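You operate a simulated robot arm through the tools that you are given. There is no shell and no other tool.

The job below is to be done with a simulated two-armed robot. You get a single attempt, and the scene is never put back.

TASK
Open the cupboard door sixty-two, take the bottle one from the shelf of cupboard sixty-two and leave it on the bench top right of the plug tester and shut the sixty-two again. Take the cloth pad that says "2" from the top of bench ten and leave it on the teal tile two. Fetch the green rack and set it on the sheet on the top of bench ten. Turn the time dial to 20 min. Open the cupboard door sixty-five, take the lead three and put it on the shelf of cupboard sixty-five and shut the sixty-five again. Fetch the white adapter and set it on top of the blower three. Open the cupboard door twenty-five. Any order will do. Set down upright: bottle one, green rack.

The check looks at the end state, three seconds after you hand in, the way a careful person would. Anything else that was tipped, shoved, dropped, spilled or broken makes it a failure. Flat cloth is picked up by pressing the open fingertips on it (5 to 10 N) and closing them slowly along it; thin cloth reads only 2 to 8 mm in the jaws.

THE ROBOT
Two 7-joint arms with two-finger parallel grippers on one trunk, on a base that drives. Base frame: it is fixed to the floor where the robot stands at the start and does not move with it; the origin is under the middle of the robot, x ahead of it, y to its left, z up. Readings come in m, rad, newtons and seconds.
The left shoulder is at the start at [0.06, 0.147, 0.393], the right one opposite. With the tool pointing down near the work surface each hand reaches from about 0.24 to 0.74 m from the robot's upright axis, wherever it stands, measured 20 degrees to its own side. Places, roughly: bench top right of the plug tester (26x15 cm) [2.1, 1.86, 0.8]; blower three [5.25, 2.5, 0.75]; bottle one [0, 3, 0.5]; cloth pad [-0.25, 2.5, 0.75]; cupboard door sixty-five [0, 4.3, 0.4]; cupboard door sixty-two [-0.3, 2.9, 0.4]; cupboard door twenty-five [3.9, 3.4, 0.3]; green rack (13x8x14 cm) [-1.8, 3.8, 0.8]; lead three [-0.75, 8, 0.75]; sheet [0.5, 5.25, 0.75]; shelf of cupboard sixty-five [0.3, 4.2, 0.4]; tile two [-0.25, 2.25, 0.75]; time dial [-1, 5.5, 1.1]; white adapter [3, 5.5, 0.75]. Payload 3.43 kg a hand.
The TCP of each hand is the grasp point between the finger pads, 0.03 m short of the fingertips. In the tool frame z runs along the fingers and y along their closing line. The gripper opens to 0.094 m. The fingers are 0.028 m wide and 0.01 m thick; the gripper's body (0.05 by 0.096 m) begins 0.055 m behind the TCP.
Orientation is that of the tool frame in the base frame, as [roll, pitch, yaw] about the fixed x, y, z axes, in that order (R = Rz(yaw) Ry(pitch) Rx(roll)). With the fingers straight down and closing along the base's y, the tool's x points along the base's -x, its y along +y and its z along -z.

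THE INTERFACE
- The arms move only by the tool play_rows. It takes "left_motion", "right_motion" or both (then of equal length, played together; a hand with none holds still); each is a list of rows, each a list of 3 entries, a list of its own where there are three numbers: the gripper command, from -1 (fully open) to 1 (shut), values between in proportion, then the shift along the tool's x, y, z in mm, then the turn, a rotation vector about the tool's x, y, z in rad. In form: [[gripper, [x, y, z], [rx, ry, rz]], ...]. A call has 1 to 20 rows; each row is the pose to reach, as a shift and turn from the pose commanded when the call began, along the tool's axes at that moment. Rows are played at 5 a second. More than 0.05 m and 0.15 rad between two rows, or a gripper value outside its range, and nothing of the call is played. Where a pose cannot be reached the arm comes as near as it can. A force on the tool above 40 N (or 10 N above the force at the start of the call, whichever is more), or a blocked arm, ends the call early, and 0.2 s more pass. The fingers move at their own pace (about 0.072 m/s each) and stop on an object; they squeeze with about 42 N. The grip force told is the motor's: it shows also when the fingers shut on nothing. Time passes only in rows, and 0.2 s behind the last, so rows that repeat a pose let the fingers close. It gives the time, the measured TCP pose, the force on the tool (base axes), the opening and the grip force at its end, in the units of the frame above (readings bear some noise), with the torque about the TCP (base axes, N m) and any sound that the robot's microphone picked up.
- Cameras (640 x 400 px; columns grow to the right, rows downward): "scene" is now at [0.0523, -0.0118, 1.0371]; the picture's right is [-0.04, -1.00, 0.00], its down [-0.53, 0.02, -0.85] and it looks along [0.85, -0.03, -0.53] (base axes); focal length 257 px, centre (320, 200). "left" rides on the left gripper at [0.076, -0.014, -0.103] in its tool frame; the picture's right is [0.18, 0.98, 0.00], its down [-0.75, 0.14, -0.64] and it looks along [-0.63, 0.12, 0.77] (tool axes); focal length 243 px, centre (320, 200). "right" rides on the right gripper at [0.076, 0.014, -0.103] in its tool frame; the picture's right is [-0.18, 0.98, 0.00], its down [-0.75, -0.14, -0.64] and it looks along [-0.63, -0.12, 0.77] (tool axes); focal length 243 px, centre (320, 200). There is no depth. A picture from a camera that has moved, and an enlarged one, comes with that camera's place and axes in the base frame and with its lens. The place of the scene camera against the robot may be out by one fixed shift of up to 0.025 m in any direction.
- snapshot(camera): a new picture of that camera. The clock stands still meanwhile.
- lift_body(by): slides the trunk up (or, below 0, down) by that many m; the arms and the scene camera ride with it, the base frame stays. It gives what a move gives, with no picture.
- steer(legs): drives the robot by 1 to 6 legs, each [ahead, left, turn to the left] in m, m and rad, along the robot's own axes; the way and the turn of a leg run together, so that a leg with both is an arc; at most 1.5 m and 3.142 rad a leg. The arms and the cameras ride along, it lands a little off, and it stops where it bumps. It gives what a move gives.
- aim_head(pan, tilt): turns the head with the scene camera to pan (to the left, within 1.501 rad either way) and tilt (down, from -0.506 to 1.204), counted from straight ahead of the robot. It gives what a move gives.
- close_up(camera, box): a new picture of the part [left, top, right, bottom] of that camera's present view, enlarged. The clock stands still meanwhile.
- hand_in(): hands the job in; it is judged then, once.

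Nothing tells you exact positions but the pictures and the camera data. Unless the task says otherwise, let go and move clear before handing in.

The tools are called as name(argument=value, ...) on one line, values as JSON. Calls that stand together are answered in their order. play_rows: Moves the arms, as the interface text tells. Its arguments: {"type":"object","properties":{"left_motion":{"type":"array"},"right_motion":{"type":"array"}},"required":[]} The other tools are called the same way: lift_body (by) slides the trunk up or down; steer (legs) drives the base; aim_head (pan, tilt) turns the head that bears the scene camera; snapshot (camera) takes a picture; close_up (camera, box) takes an enlarged picture of a part of a camera's view; hand_in () hands the job in.

At the start:

```text
time_s: 0.0
left_eef_pos: [0.5286, 0.1844, 0.7178]
left_ee_rot: [3.141, 0.002, 3.142]
left_contact_force: [-0.7, 0.7, 0.8]
left_moment: [-0.01, 0.02, 0.01]
left_grip_width: 0.0938
left_gripper_force: 0.2
right_eef_pos: [0.4285, -0.1365, 0.726]
right_ee_rot: [3.141, -0.001, -3.141]
right_contact_force: [0.3, 0.2, -0.5]
right_moment: [0.04, -0.03, -0.02]
right_grip_width: 0.094
right_gripper_force: 0.0
trunk travel left (down, up): [-0.1, 0.15]
robot x, y, heading: [0.0002, 0.0035, -0.002]
head pan, tilt: [-0.037, 0.555]
```

scene: 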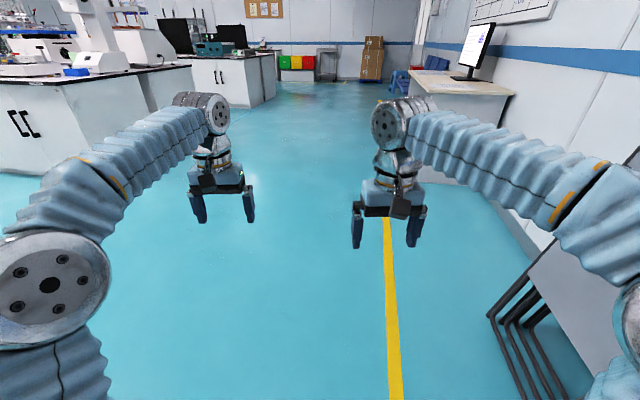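
right: 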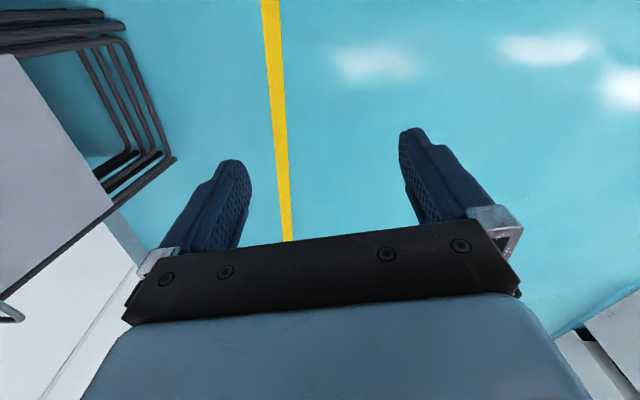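
left: 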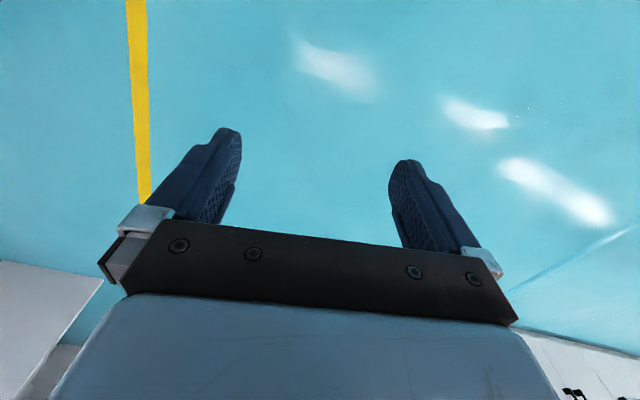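

I see a lab with benches ahead on the left and a desk on the right. First I look around with the head to map the room before driving.

aim_head(pan=0.8, tilt=0.3)

snapshot(camera="scene")

aim_head(pan=1.5, tilt=0.3)

snapshot(camera="scene")

```text
time_s: 1.2
left_eef_pos: [0.528, 0.1851, 0.718]
left_ee_rot: [-3.141, 0.002, -3.141]
left_contact_force: [-1.1, -0.2, 0.0]
left_moment: [-0.01, 0.0, 0.01]
left_grip_width: 0.0942
left_gripper_force: 0.1
right_eef_pos: [0.4295, -0.137, 0.7262]
right_ee_rot: [-3.141, 0.0, 3.141]
right_contact_force: [-0.2, -0.4, 1.4]
right_moment: [0.0, -0.01, 0.03]
right_grip_width: 0.094
right_gripper_force: 0.0
trunk travel left (down, up): [-0.1, 0.15]
robot x, y, heading: [0.0019, 0.0016, 0.003]
head pan, tilt: [0.799, 0.3]
```

```text
taken
camera scene: at [0.0279, 0.0584, 1.0605], right [0.72, -0.7, 0.0], down [-0.21, -0.21, -0.96], along [0.67, 0.68, -0.3], focal length 257 px, centre (320, 200)
```

scene: 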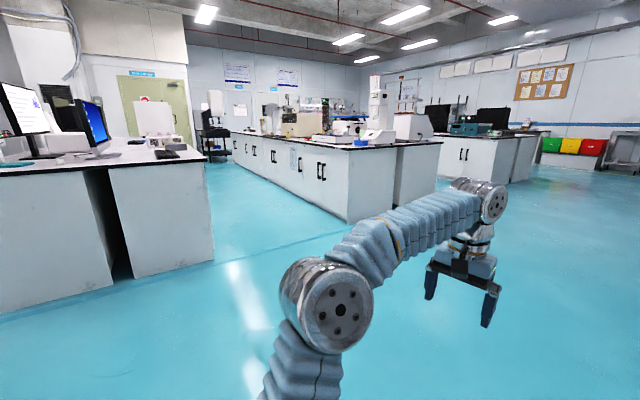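

```text
time_s: 2.2
left_eef_pos: [0.5278, 0.1838, 0.7185]
left_ee_rot: [3.141, 0.003, 3.141]
left_contact_force: [0.0, 1.4, 0.8]
left_moment: [0.02, -0.02, -0.02]
left_grip_width: 0.094
left_gripper_force: 0.0
right_eef_pos: [0.4282, -0.1374, 0.7258]
right_ee_rot: [-3.141, -0.001, 3.14]
right_contact_force: [0.1, -0.2, 0.1]
right_moment: [0.01, -0.04, 0.03]
right_grip_width: 0.0941
right_gripper_force: 0.0
trunk travel left (down, up): [-0.1, 0.15]
robot x, y, heading: [-0.0005, 0.0017, 0.0]
head pan, tilt: [1.499, 0.3]
```

```text
taken
camera scene: at [-0.0305, 0.0846, 1.0606], right [1.0, -0.07, 0.0], down [-0.02, -0.29, -0.96], along [0.07, 0.95, -0.3], focal length 257 px, centre (320, 200)
```

scene: 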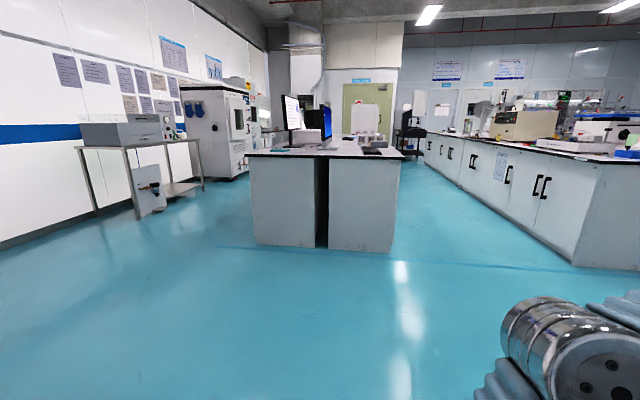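

The near-left bench (bench ten) starts at about y=2 with x from -0.5 to 0.7; a steel table and a white machine stand left of it. I turn left and drive closer to the aisle to look.

steer(legs=[[0, 0, 1.571], [0.9, 0.9, 0]])

aim_head(pan=0.0, tilt=0.3)

snapshot(camera="scene")

aim_head(pan=-0.9, tilt=0.3)

snapshot(camera="scene")

```text
time_s: 12.4
left_eef_pos: [-1.012, 1.5038, 0.718]
left_ee_rot: [3.142, 0.001, -1.641]
left_contact_force: [0.2, -0.1, -1.0]
left_moment: [-0.03, -0.01, -0.02]
left_grip_width: 0.0939
left_gripper_force: 0.0
right_eef_pos: [-0.6974, 1.381, 0.726]
right_ee_rot: [-3.142, 0.0, -1.641]
right_contact_force: [-1.1, 0.3, 0.0]
right_moment: [0.01, 0.03, -0.01]
right_grip_width: 0.0941
right_gripper_force: 0.0
trunk travel left (down, up): [-0.1, 0.15]
robot x, y, heading: [-0.8677, 0.9625, 1.495]
head pan, tilt: [1.499, 0.3]
```

```text
time_s: 14.0
left_eef_pos: [-1.0128, 1.503, 0.7181]
left_ee_rot: [-3.141, 0.002, -1.641]
left_contact_force: [-0.1, 1.2, -0.2]
left_moment: [-0.01, 0.0, 0.02]
left_grip_width: 0.0938
left_gripper_force: 0.1
right_eef_pos: [-0.6979, 1.3816, 0.725]
right_ee_rot: [3.14, 0.001, -1.643]
right_contact_force: [0.7, -0.5, 0.3]
right_moment: [-0.02, 0.03, 0.0]
right_grip_width: 0.0942
right_gripper_force: 0.1
trunk travel left (down, up): [-0.1, 0.15]
robot x, y, heading: [-0.8652, 0.9637, 1.495]
head pan, tilt: [0.0, 0.3]
```

```text
taken
camera scene: at [-0.8686, 1.0184, 1.0606], right [1.0, -0.07, 0.0], down [-0.02, -0.3, -0.96], along [0.07, 0.95, -0.3], focal length 257 px, centre (320, 200)
```

scene: 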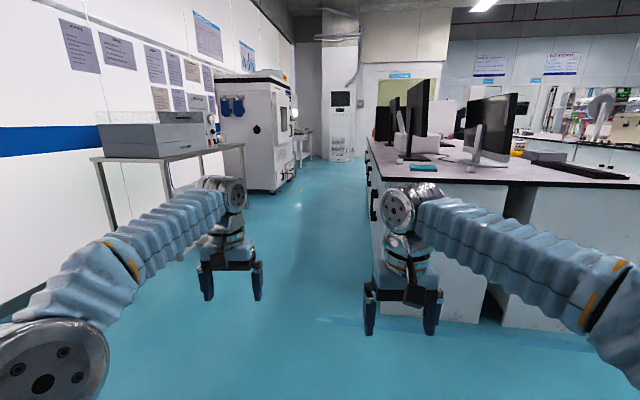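

```text
time_s: 15.2
left_eef_pos: [-1.0119, 1.5035, 0.7183]
left_ee_rot: [-3.141, 0.003, -1.641]
left_contact_force: [0.9, 0.7, 0.3]
left_moment: [0.0, -0.01, -0.01]
left_grip_width: 0.0941
left_gripper_force: 0.0
right_eef_pos: [-0.6976, 1.3806, 0.7245]
right_ee_rot: [-3.141, 0.0, -1.644]
right_contact_force: [0.3, -0.8, 0.0]
right_moment: [-0.02, 0.01, 0.0]
right_grip_width: 0.0938
right_gripper_force: 0.0
trunk travel left (down, up): [-0.1, 0.15]
robot x, y, heading: [-0.8681, 0.9633, 1.497]
head pan, tilt: [-0.901, 0.3]
```

```text
taken
camera scene: at [-0.7982, 0.9779, 1.0606], right [0.56, -0.83, 0.0], down [-0.24, -0.17, -0.96], along [0.79, 0.54, -0.3], focal length 257 px, centre (320, 200)
```

scene: 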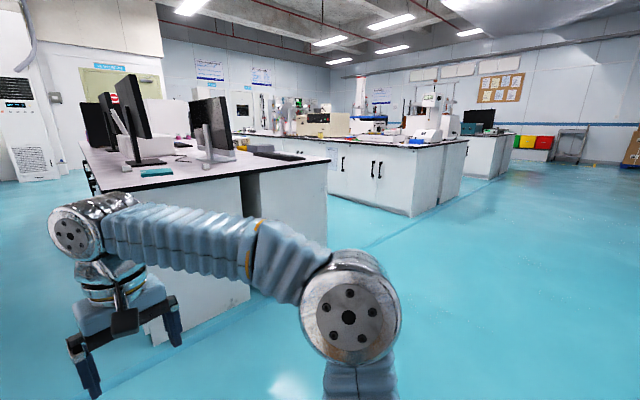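

I see the teal object on bench ten's near-left corner (likely tile two), doors with black handles on its left face, and the rack table left. I take close-ups.

close_up(camera="scene", box=[80, 80, 340, 242])

aim_head(pan=0.0, tilt=0.3)

close_up(camera="scene", box=[340, 60, 640, 248])

close_up(camera="scene", box=[90, 60, 350, 222])

```text
2.46 times, centred on (210, 161) of scene
camera zoom: at [-0.7982, 0.9779, 1.0606], right [0.56, -0.83, 0.0], down [-0.24, -0.17, -0.96], along [0.79, 0.54, -0.3], focal length 633 px, centre (591, 296)
```

zoom: 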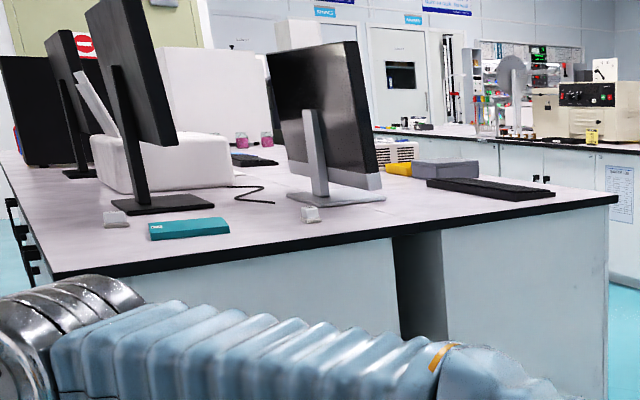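

```text
time_s: 16.4
left_eef_pos: [-1.0121, 1.5024, 0.7166]
left_ee_rot: [3.141, 0.001, -1.642]
left_contact_force: [0.1, 0.4, -0.2]
left_moment: [0.01, 0.02, -0.02]
left_grip_width: 0.0942
left_gripper_force: 0.1
right_eef_pos: [-0.698, 1.3822, 0.7256]
right_ee_rot: [3.141, 0.0, -1.642]
right_contact_force: [-0.7, -0.3, -0.6]
right_moment: [0.0, -0.02, 0.0]
right_grip_width: 0.0941
right_gripper_force: 0.0
trunk travel left (down, up): [-0.1, 0.15]
robot x, y, heading: [-0.8647, 0.9627, 1.504]
head pan, tilt: [0.0, 0.3]
```

```text
2.13 times, centred on (490, 154) of scene
camera zoom: at [-0.8685, 1.0183, 1.0606], right [1.0, -0.07, 0.0], down [-0.02, -0.3, -0.96], along [0.07, 0.95, -0.3], focal length 547 px, centre (-42, 298)
```

zoom: 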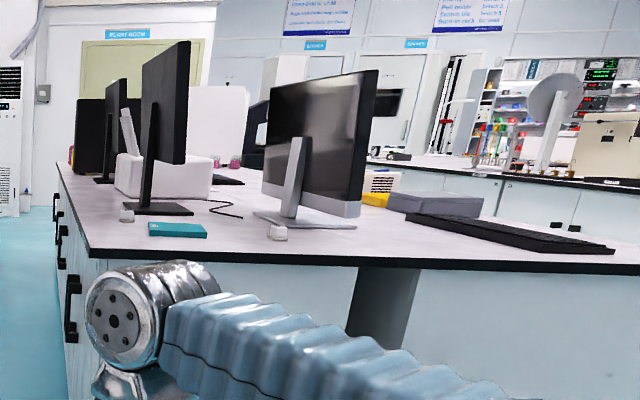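

```text
2.46 times, centred on (220, 141) of scene
camera zoom: at [-0.8685, 1.0183, 1.0606], right [1.0, -0.07, 0.0], down [-0.02, -0.3, -0.96], along [0.07, 0.95, -0.3], focal length 633 px, centre (566, 345)
```

zoom: 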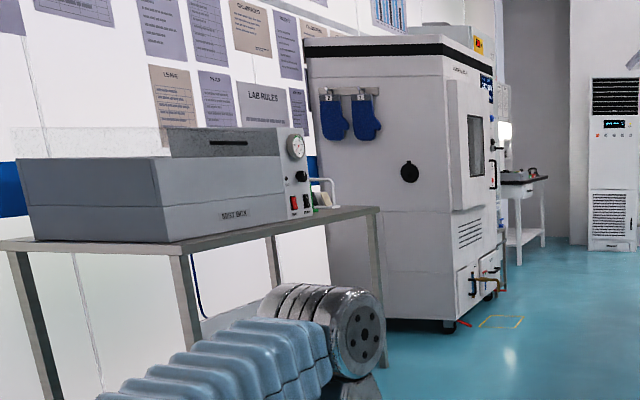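

Two small white items and a teal block sit near bench ten's near edge. I raise the trunk and move in front of the bench's end for a better look.

lift_body(by=0.14)

steer(legs=[[0.5, -0.57, 0.07]])

aim_head(pan=0.0, tilt=0.6)

snapshot(camera="scene")

snapshot(camera="left")

```text
time_s: 18.1
left_eef_pos: [-1.0132, 1.5043, 0.8576]
left_ee_rot: [3.141, 0.002, -1.642]
left_contact_force: [-0.3, -0.5, 0.0]
left_moment: [0.02, 0.0, 0.05]
left_grip_width: 0.094
left_gripper_force: 0.1
right_eef_pos: [-0.6978, 1.3808, 0.8659]
right_ee_rot: [3.14, 0.0, -1.642]
right_contact_force: [-0.3, 0.6, -0.1]
right_moment: [-0.01, -0.01, 0.01]
right_grip_width: 0.0938
right_gripper_force: 0.0
trunk travel left (down, up): [-0.24, 0.01]
robot x, y, heading: [-0.8705, 0.9643, 1.498]
head pan, tilt: [0.0, 0.3]
```

```text
time_s: 22.2
left_eef_pos: [-0.4649, 1.9681, 0.8579]
left_ee_rot: [-3.14, 0.003, -1.569]
left_contact_force: [-0.5, 0.6, -0.5]
left_moment: [0.0, 0.0, 0.01]
left_grip_width: 0.0938
left_gripper_force: 0.0
right_eef_pos: [-0.143, 1.8708, 0.8655]
right_ee_rot: [-3.141, 0.0, -1.569]
right_contact_force: [0.3, 0.0, -0.7]
right_moment: [0.01, 0.02, -0.03]
right_grip_width: 0.0939
right_gripper_force: 0.0
trunk travel left (down, up): [-0.24, 0.01]
robot x, y, heading: [-0.2798, 1.4387, 1.571]
head pan, tilt: [0.0, 0.3]
```

```text
time_s: 23.0
left_eef_pos: [-0.465, 1.9693, 0.8569]
left_ee_rot: [-3.141, 0.001, -1.569]
left_contact_force: [-0.8, 0.0, 0.8]
left_moment: [0.0, 0.02, -0.02]
left_grip_width: 0.094
left_gripper_force: 0.1
right_eef_pos: [-0.1426, 1.8706, 0.8664]
right_ee_rot: [-3.141, 0.0, -1.568]
right_contact_force: [-0.1, -0.4, -0.3]
right_moment: [0.0, 0.01, -0.01]
right_grip_width: 0.0942
right_gripper_force: 0.0
trunk travel left (down, up): [-0.24, 0.01]
robot x, y, heading: [-0.2777, 1.4394, 1.572]
head pan, tilt: [0.0, 0.6]
```

```text
taken
camera scene: at [-0.2868, 1.4915, 1.1731], right [1.0, 0.0, 0.0], down [0.0, -0.56, -0.83], along [0.0, 0.83, -0.56], focal length 257 px, centre (320, 200)
```

scene: 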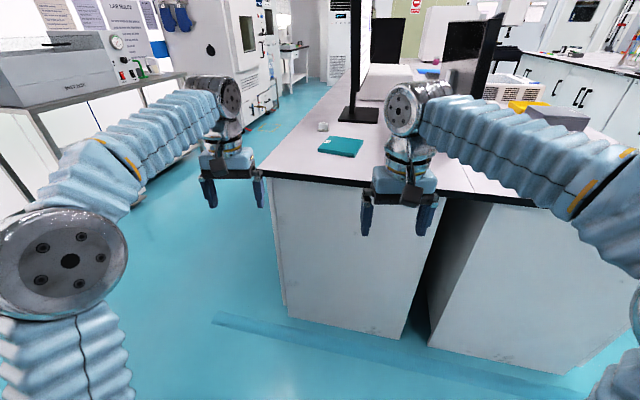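

```text
taken
camera left: at [-0.4504, 1.8938, 0.9603], right [-0.98, -0.19, 0.0], down [-0.14, 0.75, 0.64], along [-0.12, 0.63, -0.77], focal length 243 px, centre (320, 200)
```

left: 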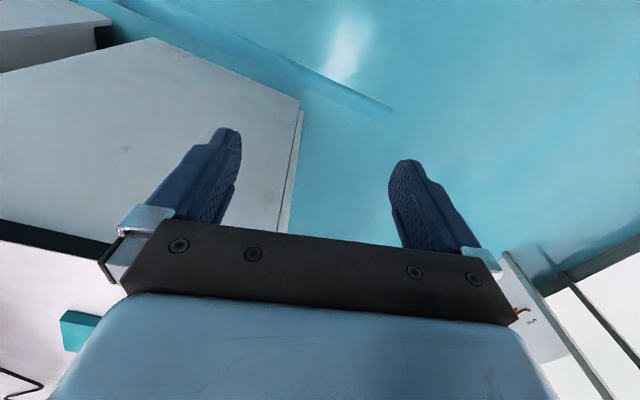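

close_up(camera="scene", box=[280, 90, 440, 190])

aim_head(pan=-0.6, tilt=0.4)

snapshot(camera="scene")

snapshot(camera="right")

```text
4.00 times, centred on (360, 140) of scene
camera zoom: at [-0.2868, 1.4915, 1.1731], right [1.0, 0.0, 0.0], down [0.0, -0.56, -0.83], along [0.0, 0.83, -0.56], focal length 1029 px, centre (160, 440)
```

zoom: 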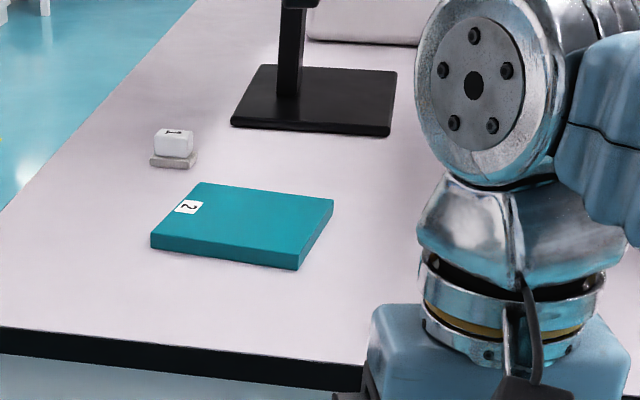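

```text
time_s: 24.0
left_eef_pos: [-0.4649, 1.9681, 0.8576]
left_ee_rot: [-3.141, 0.001, -1.569]
left_contact_force: [-0.3, 0.9, 0.0]
left_moment: [-0.02, -0.03, 0.0]
left_grip_width: 0.0939
left_gripper_force: 0.0
right_eef_pos: [-0.1438, 1.8708, 0.8662]
right_ee_rot: [3.141, 0.0, -1.57]
right_contact_force: [0.0, -0.3, -0.6]
right_moment: [0.02, 0.03, -0.04]
right_grip_width: 0.0941
right_gripper_force: 0.1
trunk travel left (down, up): [-0.24, 0.01]
robot x, y, heading: [-0.2759, 1.4409, 1.575]
head pan, tilt: [-0.6, 0.4]
```

```text
taken
camera scene: at [-0.2345, 1.4797, 1.1913], right [0.83, -0.56, 0.0], down [-0.22, -0.32, -0.92], along [0.52, 0.76, -0.39], focal length 257 px, centre (320, 200)
```

scene: 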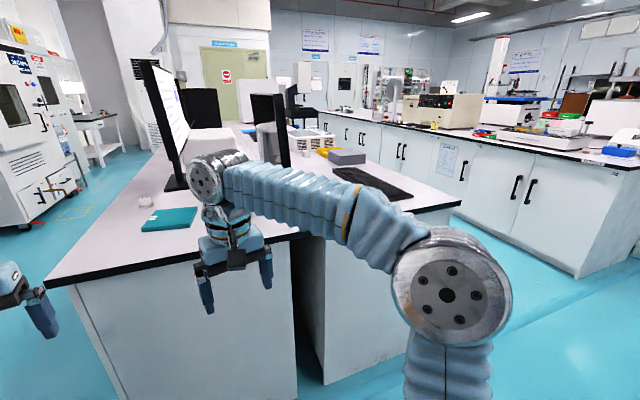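

```text
taken
camera right: at [-0.1579, 1.7946, 0.9689], right [-0.98, 0.18, 0.0], down [0.14, 0.75, 0.64], along [0.12, 0.63, -0.77], focal length 243 px, centre (320, 200)
```

right: 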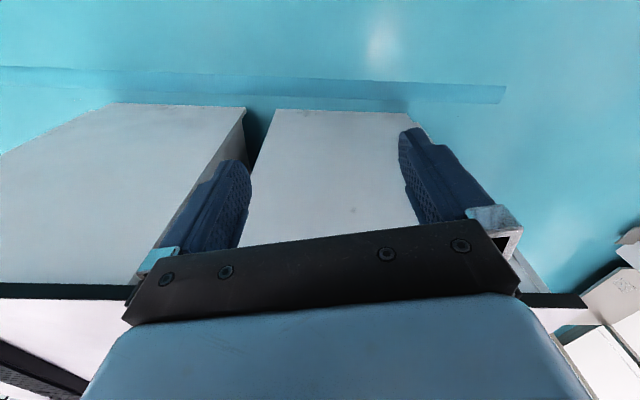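

close_up(camera="scene", box=[130, 190, 178, 220])

close_up(camera="scene", box=[160, 110, 480, 310])

close_up(camera="scene", box=[340, 60, 640, 248])

```text
13.33 times, centred on (154, 205) of scene
camera zoom: at [-0.2345, 1.4797, 1.1913], right [0.83, -0.56, 0.0], down [-0.22, -0.32, -0.92], along [0.52, 0.76, -0.39], focal length 3430 px, centre (2533, 133)
```

zoom: 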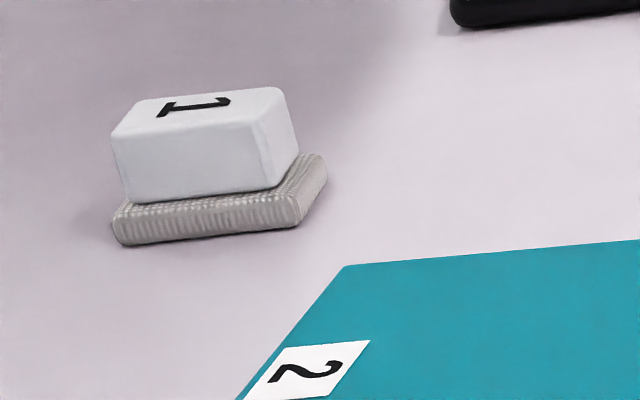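

```text
2.00 times, centred on (320, 210) of scene
camera zoom: at [-0.2345, 1.4797, 1.1913], right [0.83, -0.56, 0.0], down [-0.22, -0.32, -0.92], along [0.52, 0.76, -0.39], focal length 514 px, centre (320, 180)
```

zoom: 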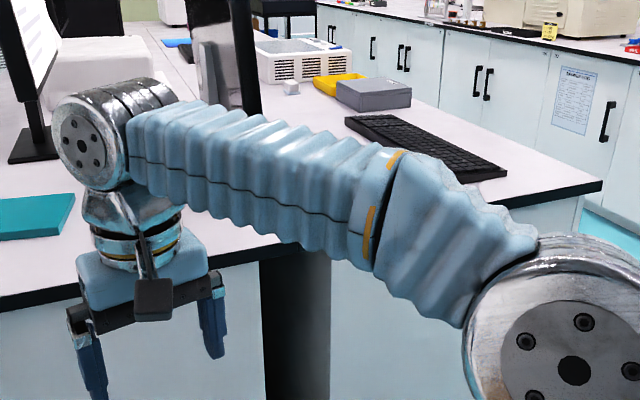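

```text
2.13 times, centred on (490, 154) of scene
camera zoom: at [-0.2345, 1.4797, 1.1913], right [0.83, -0.56, 0.0], down [-0.22, -0.32, -0.92], along [0.52, 0.76, -0.39], focal length 547 px, centre (-42, 298)
```

zoom: 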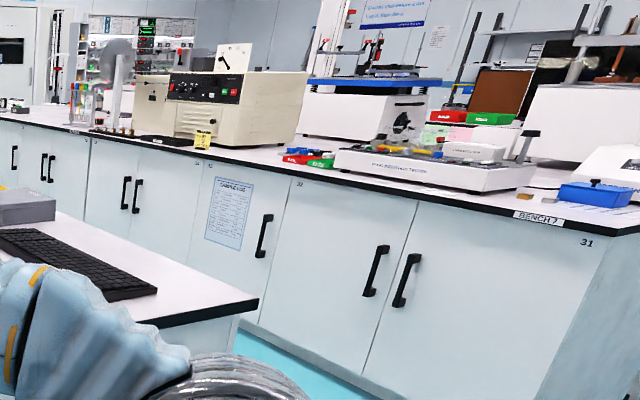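

The pad near (-0.25, 2.48) is ribbed grey cloth with a white block "1" on top; tile two sits at about (-0.2, 2.27), bench top about z=0.85. I raise both hands and creep closer to look from above.

play_rows(left_motion=[[-1, [0, 0, -45], [0, 0, 0]], [-1, [0, 0, -90], [0, 0, 0]], [-1, [0, 0, -135], [0, 0, 0]], [-1, [0, 0, -180], [0, 0, 0]], [-1, [0, 0, -180], [0, 0, 0]]], right_motion=[[-1, [30, 0, -45], [0, 0, 0]], [-1, [60, 0, -90], [0, 0, 0]], [-1, [90, 0, -135], [0, 0, 0]], [-1, [120, 0, -180], [0, 0, 0]], [-1, [120, 0, -180], [0, 0, 0]]])

aim_head(pan=-0.3, tilt=0.5)

snapshot(camera="scene")

```text
refused: row 1 steps farther than a row can; nothing moved
```

```text
time_s: 24.8
left_eef_pos: [-0.4655, 1.9686, 0.858]
left_ee_rot: [3.142, 0.0, -1.57]
left_contact_force: [0.3, 0.6, 0.1]
left_moment: [0.01, 0.01, 0.02]
left_grip_width: 0.0942
left_gripper_force: 0.1
right_eef_pos: [-0.143, 1.8696, 0.8662]
right_ee_rot: [3.141, 0.0, -1.569]
right_contact_force: [-0.1, 0.1, 0.9]
right_moment: [-0.02, -0.04, -0.01]
right_grip_width: 0.0941
right_gripper_force: 0.0
trunk travel left (down, up): [-0.24, 0.01]
robot x, y, heading: [-0.282, 1.442, 1.575]
head pan, tilt: [-0.3, 0.499]
```

```text
taken
camera scene: at [-0.2598, 1.4901, 1.1822], right [0.96, -0.29, 0.0], down [-0.14, -0.46, -0.88], along [0.26, 0.84, -0.48], focal length 257 px, centre (320, 200)
```

scene: 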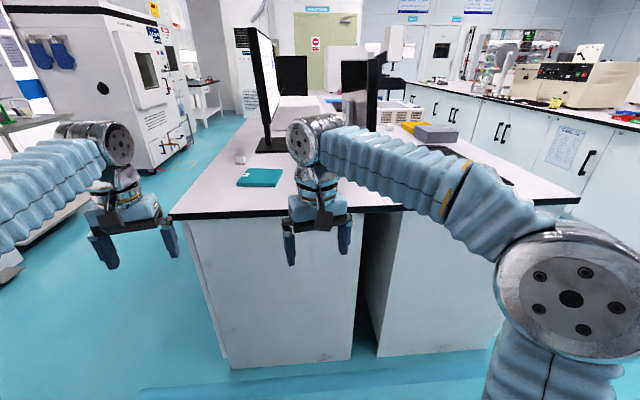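

I redo the lift with smaller steps.

play_rows(left_motion=[[-1, [0, 0, -45], [0, 0, 0]], [-1, [0, 0, -90], [0, 0, 0]], [-1, [0, 0, -135], [0, 0, 0]], [-1, [0, 0, -180], [0, 0, 0]], [-1, [0, 0, -180], [0, 0, 0]]], right_motion=[[-1, [20, 0, -45], [0, 0, 0]], [-1, [40, 0, -90], [0, 0, 0]], [-1, [60, 0, -135], [0, 0, 0]], [-1, [80, 0, -180], [0, 0, 0]], [-1, [80, 0, -180], [0, 0, 0]]])

snapshot(camera="scene")

```text
time_s: 26.0
left_eef_pos: [-0.4636, 1.9688, 0.9257]
left_ee_rot: [3.141, 0.002, -1.569]
left_contact_force: [-0.3, -0.1, -0.9]
left_moment: [0.0, 0.02, -0.01]
left_grip_width: 0.0941
left_gripper_force: 0.0
left hand out of reach, approached as far as the arm can: row 2, 3, 4, 5
right_eef_pos: [-0.1426, 1.8208, 0.9767]
right_ee_rot: [3.14, 0.0, -1.569]
right_contact_force: [-0.3, 0.3, 0.6]
right_moment: [0.02, -0.02, -0.01]
right_grip_width: 0.0942
right_gripper_force: 0.0
right hand out of reach, approached as far as the arm can: row 3, 4, 5
trunk travel left (down, up): [-0.24, 0.01]
robot x, y, heading: [-0.2743, 1.4421, 1.571]
head pan, tilt: [-0.3, 0.499]
```

```text
taken
camera scene: at [-0.2599, 1.4901, 1.1822], right [0.96, -0.29, 0.0], down [-0.14, -0.46, -0.88], along [0.26, 0.84, -0.48], focal length 257 px, centre (320, 200)
```

scene: 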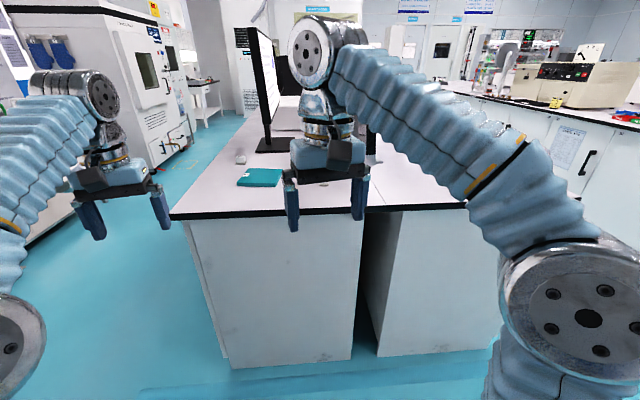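

The arms cannot raise much while stretched. I pull the hands in and then drive around to bench ten's left side, facing it.

play_rows(left_motion=[[-1, [40, 0, 0], [0, 0, 0]], [-1, [80, 0, 0], [0, 0, 0]], [-1, [120, 0, 0], [0, 0, 0]], [-1, [160, 0, 0], [0, 0, 0]], [-1, [160, 0, 0], [0, 0, 0]]])

steer(legs=[[0, 0.7, 0], [0, 0, -1.571], [0, 0.85, 0]])

aim_head(pan=0.0, tilt=0.5)

snapshot(camera="scene")

```text
time_s: 27.2
left_eef_pos: [-0.4649, 1.8073, 0.9268]
left_ee_rot: [3.14, 0.002, -1.568]
left_contact_force: [0.5, 0.3, 0.0]
left_moment: [0.05, -0.01, -0.05]
left_grip_width: 0.0942
left_gripper_force: 0.0
right_eef_pos: [-0.1435, 1.8213, 0.9771]
right_ee_rot: [-3.141, 0.0, -1.569]
right_contact_force: [-0.4, 0.0, -0.2]
right_moment: [-0.01, -0.01, 0.03]
right_grip_width: 0.094
right_gripper_force: 0.1
trunk travel left (down, up): [-0.24, 0.01]
robot x, y, heading: [-0.2797, 1.4395, 1.572]
head pan, tilt: [-0.3, 0.499]
```

```text
time_s: 39.0
left_eef_pos: [-0.5803, 2.4785, 0.9281]
left_ee_rot: [-3.141, 0.001, 3.119]
left_contact_force: [-0.1, 0.2, 0.6]
left_moment: [0.02, 0.01, 0.01]
left_grip_width: 0.0939
left_gripper_force: 0.0
right_eef_pos: [-0.5762, 2.1556, 0.9778]
right_ee_rot: [-3.141, 0.0, 3.12]
right_contact_force: [0.1, 0.0, 0.5]
right_moment: [0.04, 0.02, 0.01]
right_grip_width: 0.0939
right_gripper_force: 0.1
trunk travel left (down, up): [-0.24, 0.01]
robot x, y, heading: [-0.9528, 2.3022, -0.026]
head pan, tilt: [-0.3, 0.499]
```

```text
time_s: 39.8
left_eef_pos: [-0.581, 2.4782, 0.9291]
left_ee_rot: [-3.141, 0.0, 3.119]
left_contact_force: [-0.2, 0.7, -1.1]
left_moment: [-0.03, 0.05, -0.02]
left_grip_width: 0.0941
left_gripper_force: 0.0
right_eef_pos: [-0.5765, 2.1553, 0.9763]
right_ee_rot: [3.141, 0.0, 3.118]
right_contact_force: [0.6, -0.4, 0.0]
right_moment: [-0.04, 0.01, -0.04]
right_grip_width: 0.0939
right_gripper_force: 0.2
trunk travel left (down, up): [-0.24, 0.01]
robot x, y, heading: [-0.9493, 2.3, -0.021]
head pan, tilt: [0.0, 0.499]
```

```text
taken
camera scene: at [-0.8988, 2.2917, 1.1822], right [-0.02, -1.0, 0.0], down [-0.48, 0.01, -0.88], along [0.88, -0.02, -0.48], focal length 257 px, centre (320, 200)
```

scene: 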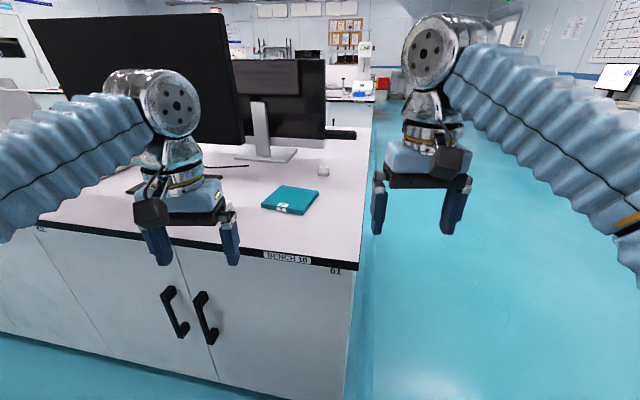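

close_up(camera="scene", box=[0, 200, 370, 400])

close_up(camera="scene", box=[220, 130, 380, 230])

snapshot(camera="left")

snapshot(camera="right")

```text
1.73 times, centred on (185, 300) of scene
camera zoom: at [-0.8988, 2.2917, 1.1822], right [-0.02, -1.0, 0.0], down [-0.48, 0.01, -0.88], along [0.88, -0.02, -0.48], focal length 445 px, centre (554, 27)
```

zoom: 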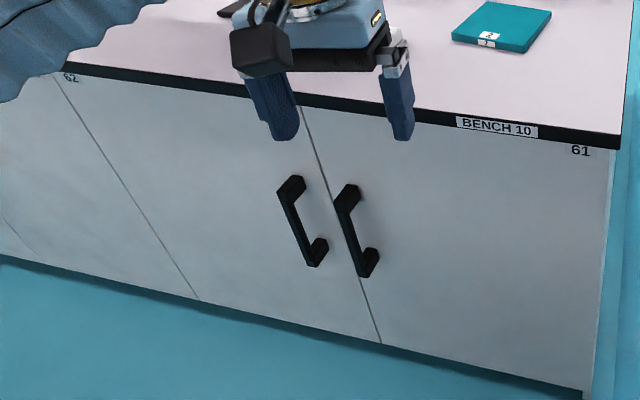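

```text
4.00 times, centred on (300, 180) of scene
camera zoom: at [-0.8988, 2.2917, 1.1822], right [-0.02, -1.0, 0.0], down [-0.48, 0.01, -0.88], along [0.88, -0.02, -0.48], focal length 1029 px, centre (400, 280)
```

zoom: 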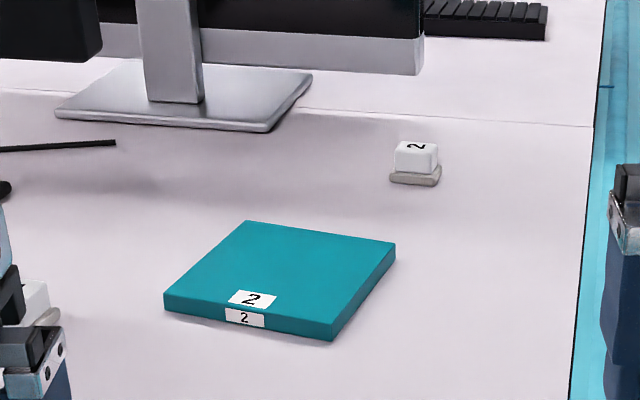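

```text
taken
camera left: at [-0.6583, 2.4672, 1.0306], right [-0.16, 0.99, 0.0], down [0.76, 0.12, 0.64], along [0.63, 0.1, -0.77], focal length 243 px, centre (320, 200)
```

left: 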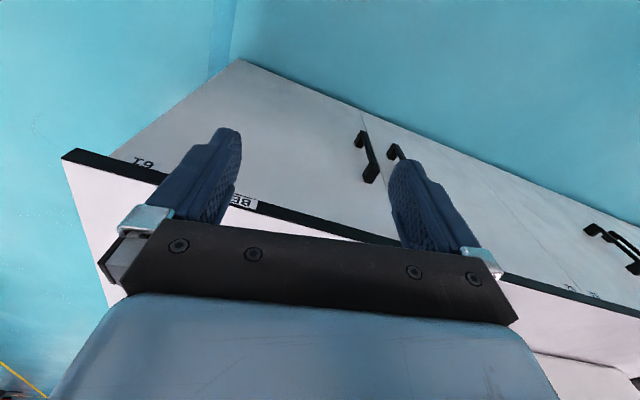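

```text
taken
camera right: at [-0.6529, 2.1724, 1.0801], right [0.21, 0.98, 0.0], down [0.75, -0.16, 0.64], along [0.63, -0.13, -0.77], focal length 243 px, centre (320, 200)
```

right: 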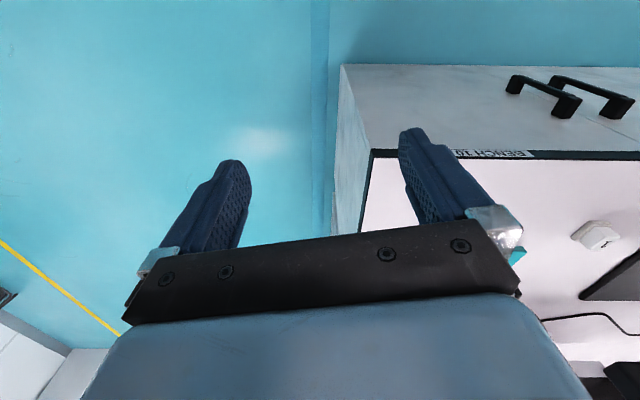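

Both small items are a white block on a grey cloth base, one marked "1" and one "2". I move the left hand aside and zoom in on both to read all markings.

close_up(camera="scene", box=[308, 158, 340, 178])

steer(legs=[[0, -0.25, 0]])

aim_head(pan=0.3, tilt=0.5)

snapshot(camera="scene")

```text
16.00 times, centred on (324, 168) of scene
camera zoom: at [-0.8988, 2.2917, 1.1822], right [-0.02, -1.0, 0.0], down [-0.48, 0.01, -0.88], along [0.88, -0.02, -0.48], focal length 4116 px, centre (256, 712)
```

zoom: 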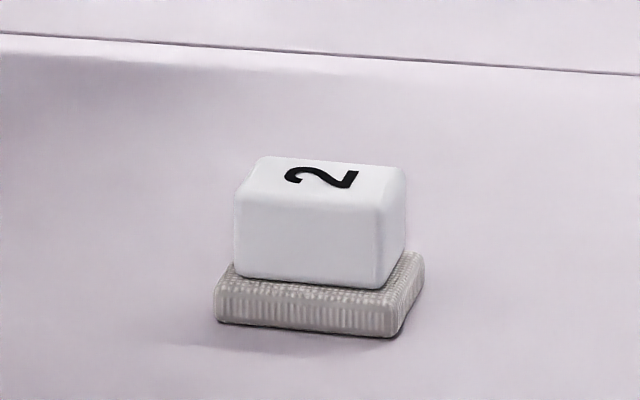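

```text
time_s: 41.6
left_eef_pos: [-0.5876, 2.2198, 0.9282]
left_ee_rot: [-3.141, 0.002, 3.119]
left_contact_force: [-0.2, 0.1, -0.5]
left_moment: [-0.02, 0.02, 0.0]
left_grip_width: 0.0942
left_gripper_force: 0.0
right_eef_pos: [-0.582, 1.8985, 0.9783]
right_ee_rot: [3.141, 0.0, 3.12]
right_contact_force: [-0.2, 0.1, -0.4]
right_moment: [-0.02, -0.01, 0.01]
right_grip_width: 0.0941
right_gripper_force: 0.1
trunk travel left (down, up): [-0.24, 0.01]
robot x, y, heading: [-0.9537, 2.0441, -0.024]
head pan, tilt: [0.0, 0.499]
```

```text
time_s: 42.4
left_eef_pos: [-0.5867, 2.2221, 0.9297]
left_ee_rot: [3.141, 0.0, 3.121]
left_contact_force: [0.6, 0.0, -0.7]
left_moment: [0.02, 0.02, -0.01]
left_grip_width: 0.094
left_gripper_force: 0.0
right_eef_pos: [-0.5821, 1.8992, 0.9767]
right_ee_rot: [-3.141, -0.001, 3.121]
right_contact_force: [0.1, -0.2, -0.6]
right_moment: [0.01, 0.01, 0.0]
right_grip_width: 0.0941
right_gripper_force: 0.0
trunk travel left (down, up): [-0.24, 0.01]
robot x, y, heading: [-0.9586, 2.041, -0.022]
head pan, tilt: [0.3, 0.499]
```

```text
taken
camera scene: at [-0.9079, 2.0609, 1.1822], right [0.27, -0.96, 0.0], down [-0.46, -0.13, -0.88], along [0.84, 0.24, -0.48], focal length 257 px, centre (320, 200)
```

scene: 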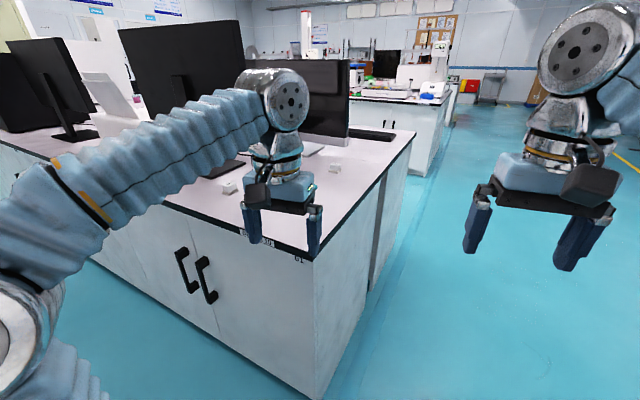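

close_up(camera="scene", box=[212, 172, 244, 200])

close_up(camera="scene", box=[300, 120, 420, 195])

```text
14.29 times, centred on (228, 186) of scene
camera zoom: at [-0.9079, 2.0609, 1.1822], right [0.27, -0.96, 0.0], down [-0.46, -0.13, -0.88], along [0.84, 0.24, -0.48], focal length 3675 px, centre (1634, 400)
```

zoom: 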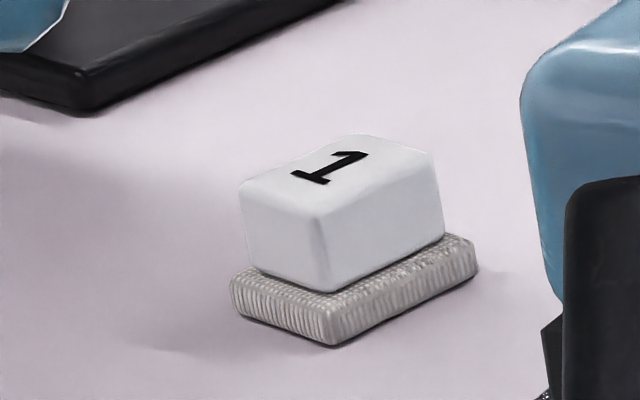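

```text
5.33 times, centred on (360, 158) of scene
camera zoom: at [-0.9079, 2.0609, 1.1822], right [0.27, -0.96, 0.0], down [-0.46, -0.13, -0.88], along [0.84, 0.24, -0.48], focal length 1372 px, centre (107, 427)
```

zoom: 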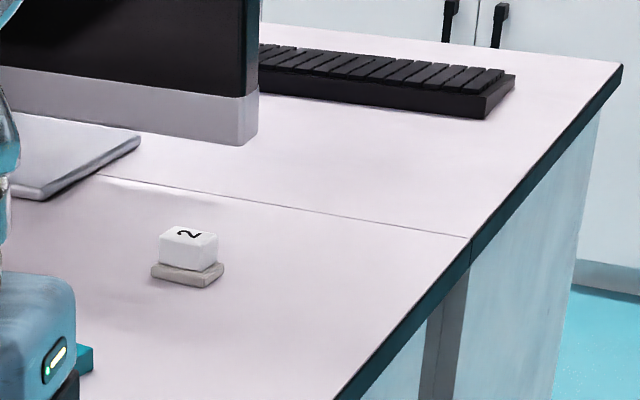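

Bench ten is rotated about -0.22 rad; item "2" (pad with block) is at about (0.0, 2.26), tile two at (-0.21, 2.36), and door 62 runs from its handle near (-0.39, 2.70, 0.53) to a hinge near (-0.25, 3.12). I go to stand before door 62.

steer(legs=[[-0.02, 0.64, 0], [0, 0, -0.2]])

aim_head(pan=0.2, tilt=0.8)

snapshot(camera="scene")

```text
time_s: 46.8
left_eef_pos: [-0.5577, 2.7763, 0.9292]
left_ee_rot: [3.142, 0.001, 2.897]
left_contact_force: [-0.3, -0.9, 0.1]
left_moment: [0.02, 0.0, 0.0]
left_grip_width: 0.0942
left_gripper_force: 0.1
right_eef_pos: [-0.6227, 2.4616, 0.9766]
right_ee_rot: [-3.141, 0.001, 2.899]
right_contact_force: [-0.5, 0.5, -0.7]
right_moment: [0.02, 0.03, -0.04]
right_grip_width: 0.0941
right_gripper_force: 0.2
trunk travel left (down, up): [-0.24, 0.01]
robot x, y, heading: [-0.9573, 2.6874, -0.248]
head pan, tilt: [0.3, 0.499]
```

```text
time_s: 47.6
left_eef_pos: [-0.5573, 2.7763, 0.9289]
left_ee_rot: [3.14, 0.002, 2.897]
left_contact_force: [-0.8, -0.3, 0.0]
left_moment: [-0.01, 0.0, 0.04]
left_grip_width: 0.0943
left_gripper_force: 0.0
right_eef_pos: [-0.6216, 2.4611, 0.9776]
right_ee_rot: [-3.141, -0.002, 2.898]
right_contact_force: [-0.1, -1.3, -0.4]
right_moment: [-0.01, -0.01, 0.0]
right_grip_width: 0.0937
right_gripper_force: 0.2
trunk travel left (down, up): [-0.24, 0.01]
robot x, y, heading: [-0.9567, 2.6871, -0.244]
head pan, tilt: [0.201, 0.799]
```

```text
taken
camera scene: at [-0.9136, 2.6811, 1.1563], right [-0.04, -1.0, 0.0], down [-0.72, 0.03, -0.7], along [0.7, -0.03, -0.72], focal length 257 px, centre (320, 200)
```

scene: 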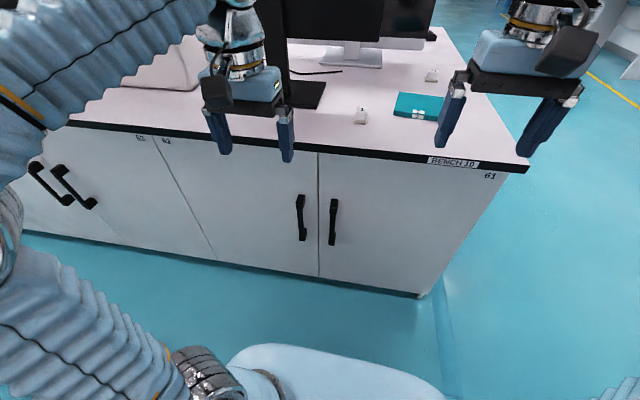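

Door 62's handle is a vertical bar at about (-0.37, 2.72, 0.51). I lower the trunk a bit and turn the left hand to point forward at handle height.

lift_body(by=-0.1)

play_rows(left_motion=[[-1, [6, 0, 27], [0, -0.143, 0]], [-1, [12, 0, 54], [0, -0.286, 0]], [-1, [18, 0, 81], [0, -0.428, 0]], [-1, [24, 0, 108], [0, -0.571, 0]], [-1, [30, 0, 135], [0, -0.714, 0]], [-1, [36, 0, 162], [0, -0.857, 0]], [-1, [42, 0, 189], [0, -1.0, 0]], [-1, [48, 0, 216], [0, -1.142, 0]], [-1, [54, 0, 243], [0, -1.285, 0]], [-1, [60, 0, 270], [0, -1.428, 0]], [-1, [60, 0, 300], [0, -1.571, 0]], [-1, [60, 0, 310], [0, -1.571, 0]]])

snapshot(camera="scene")

snapshot(camera="left")

```text
time_s: 48.9
left_eef_pos: [-0.5584, 2.776, 0.8288]
left_ee_rot: [3.141, 0.001, 2.897]
left_contact_force: [0.4, 0.7, -0.9]
left_moment: [-0.02, -0.02, 0.05]
left_grip_width: 0.0941
left_gripper_force: 0.0
right_eef_pos: [-0.6217, 2.4607, 0.8768]
right_ee_rot: [-3.141, -0.001, 2.898]
right_contact_force: [1.2, -0.1, 0.0]
right_moment: [-0.02, 0.03, 0.01]
right_grip_width: 0.094
right_gripper_force: 0.0
trunk travel left (down, up): [-0.14, 0.11]
robot x, y, heading: [-0.9563, 2.6875, -0.244]
head pan, tilt: [0.201, 0.799]
```

```text
time_s: 51.1
left_eef_pos: [-0.5624, 2.6056, 0.7207]
left_ee_rot: [-2.092, 1.18, -2.647]
left_contact_force: [0.5, -0.2, 0.4]
left_moment: [0.04, 0.02, -0.03]
left_grip_width: 0.094
left_gripper_force: 0.0
left hand out of reach, approached as far as the arm can: row 6, 7, 8, 9, 10, 11
right_eef_pos: [-0.623, 2.4626, 0.8775]
right_ee_rot: [3.141, 0.002, 2.898]
right_contact_force: [0.7, 0.1, -0.5]
right_moment: [-0.04, -0.01, -0.01]
right_grip_width: 0.0939
right_gripper_force: 0.1
trunk travel left (down, up): [-0.14, 0.11]
robot x, y, heading: [-0.9591, 2.6869, -0.247]
head pan, tilt: [0.201, 0.799]
stopped in row 11 (left hand): the arm was blocked; the commanded pose is now the measured one
```

```text
taken
camera scene: at [-0.9142, 2.6816, 1.0563], right [-0.04, -1.0, 0.0], down [-0.72, 0.03, -0.7], along [0.7, -0.03, -0.72], focal length 257 px, centre (320, 200)
```

scene: 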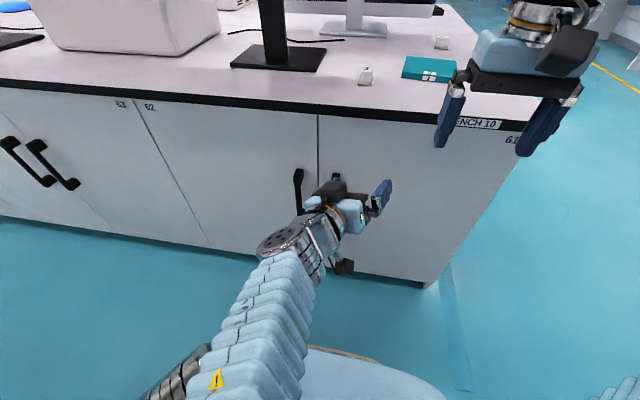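

```text
taken
camera left: at [-0.6782, 2.6382, 0.674], right [0.4, 0.77, -0.49], down [-0.2, 0.6, 0.77], along [0.89, -0.21, 0.4], focal length 243 px, centre (320, 200)
```

left: 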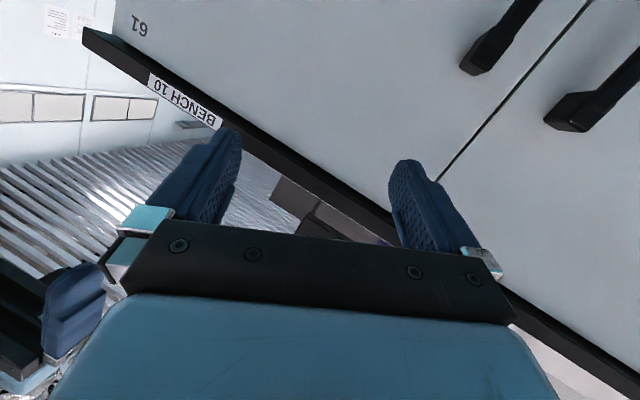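

The fully forward-pointing hand is too close to the body there. I back the base 0.13 m to give the arm room, then reorient the hand toward the handle.

steer(legs=[[-0.13, 0, 0.02]])

play_rows(left_motion=[[-1, [20, 32, 15], [-0.047, -0.036, 0.043]], [-1, [40, 64, 35], [-0.095, -0.071, 0.087]], [-1, [60, 96, 55], [-0.142, -0.107, 0.13]], [-1, [80, 128, 75], [-0.19, -0.142, 0.173]], [-1, [98, 160, 95], [-0.237, -0.178, 0.216]], [-1, [117, 192, 115], [-0.284, -0.213, 0.26]], [-1, [136, 220, 130], [-0.331, -0.249, 0.303]], [-1, [136, 220, 130], [-0.331, -0.249, 0.303]]])

snapshot(camera="scene")

snapshot(camera="left")

```text
time_s: 52.4
left_eef_pos: [-0.6841, 2.6451, 0.7208]
left_ee_rot: [-2.094, 1.181, -2.631]
left_contact_force: [0.9, 0.1, -0.2]
left_moment: [0.02, 0.0, 0.02]
left_grip_width: 0.0939
left_gripper_force: 0.0
right_eef_pos: [-0.7442, 2.4983, 0.8774]
right_ee_rot: [3.141, -0.001, 2.917]
right_contact_force: [-0.4, 0.0, 0.1]
right_moment: [-0.01, -0.02, 0.02]
right_grip_width: 0.0938
right_gripper_force: 0.1
trunk travel left (down, up): [-0.14, 0.11]
robot x, y, heading: [-1.082, 2.7159, -0.226]
head pan, tilt: [0.201, 0.799]
```

```text
time_s: 53.0
left_eef_pos: [-0.7167, 2.5867, 0.7226]
left_ee_rot: [-1.829, 1.16, -2.579]
left_contact_force: [0.0, 0.1, 0.8]
left_moment: [0.01, -0.01, -0.02]
left_grip_width: 0.0937
left_gripper_force: 0.0
left hand out of reach, approached as far as the arm can: row 1, 2
right_eef_pos: [-0.7435, 2.4988, 0.8782]
right_ee_rot: [-3.141, 0.001, 2.92]
right_contact_force: [0.8, -0.1, -0.1]
right_moment: [0.02, 0.04, 0.02]
right_grip_width: 0.0941
right_gripper_force: 0.1
trunk travel left (down, up): [-0.14, 0.11]
robot x, y, heading: [-1.0849, 2.7168, -0.223]
head pan, tilt: [0.201, 0.799]
stopped in row 2 (left hand): the arm was blocked; the commanded pose is now the measured one
```

```text
taken
camera scene: at [-1.0393, 2.712, 1.0562], right [-0.02, -1.0, 0.0], down [-0.72, 0.02, -0.7], along [0.7, -0.02, -0.72], focal length 257 px, centre (320, 200)
```

scene: 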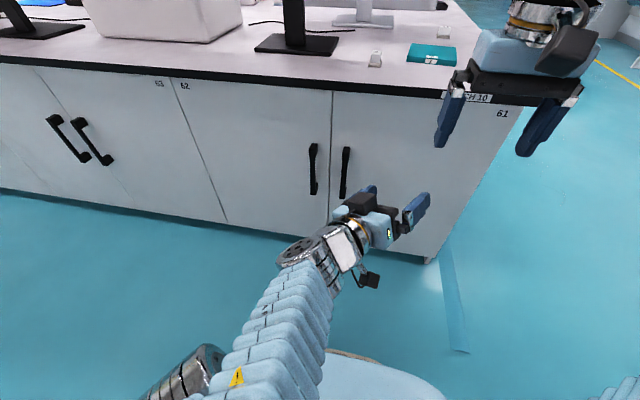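

```text
taken
camera left: at [-0.8243, 2.6332, 0.6683], right [0.54, 0.64, -0.55], down [-0.11, 0.7, 0.7], along [0.83, -0.32, 0.45], focal length 243 px, centre (320, 200)
```

left: 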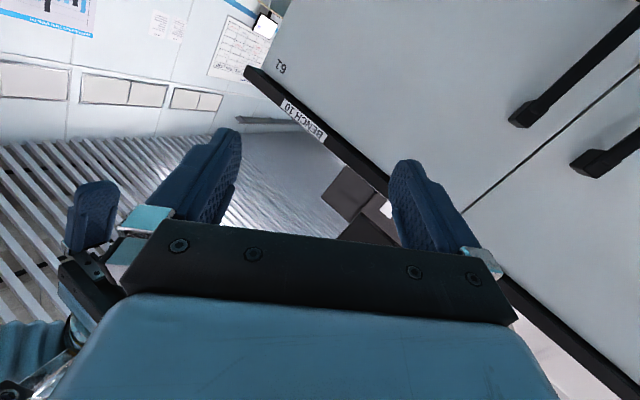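

The arm folded into an awkward corner. I undo the turn back to pointing down, then will extend before turning forward.

play_rows(left_motion=[[-1, [-14, 12, -13], [-0.061, 0.119, -0.011]], [-1, [-28, 24, -26], [-0.122, 0.238, -0.022]], [-1, [-42, 36, -40], [-0.183, 0.357, -0.033]], [-1, [-57, 48, -53], [-0.244, 0.476, -0.044]], [-1, [-71, 60, -66], [-0.305, 0.595, -0.055]], [-1, [-85, 72, -80], [-0.365, 0.713, -0.066]], [-1, [-99, 84, -93], [-0.426, 0.832, -0.077]], [-1, [-113, 96, -106], [-0.487, 0.951, -0.088]], [-1, [-128, 108, -120], [-0.548, 1.07, -0.099]], [-1, [-142, 120, -133], [-0.609, 1.189, -0.11]], [-1, [-156, 131, -146], [-0.67, 1.308, -0.121]], [-1, [-156, 131, -146], [-0.67, 1.308, -0.121]]])

snapshot(camera="scene")

```text
time_s: 55.5
left_eef_pos: [-0.6875, 2.8138, 0.8303]
left_ee_rot: [3.142, -0.001, 2.918]
left_contact_force: [0.9, -0.6, -0.4]
left_moment: [-0.01, -0.01, 0.02]
left_grip_width: 0.0941
left_gripper_force: 0.1
right_eef_pos: [-0.7442, 2.4994, 0.8779]
right_ee_rot: [3.141, 0.0, 2.92]
right_contact_force: [0.0, 0.5, 0.4]
right_moment: [0.02, 0.02, -0.01]
right_grip_width: 0.094
right_gripper_force: 0.1
trunk travel left (down, up): [-0.14, 0.11]
robot x, y, heading: [-1.0836, 2.7153, -0.224]
head pan, tilt: [0.201, 0.799]
```

```text
taken
camera scene: at [-1.0393, 2.712, 1.0562], right [-0.02, -1.0, 0.0], down [-0.72, 0.02, -0.7], along [0.7, -0.02, -0.72], focal length 257 px, centre (320, 200)
```

scene: 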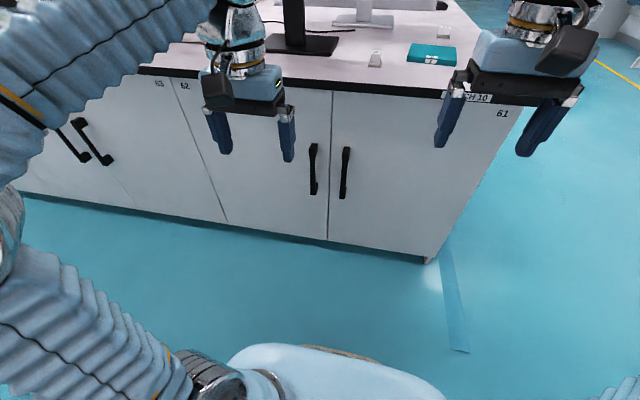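

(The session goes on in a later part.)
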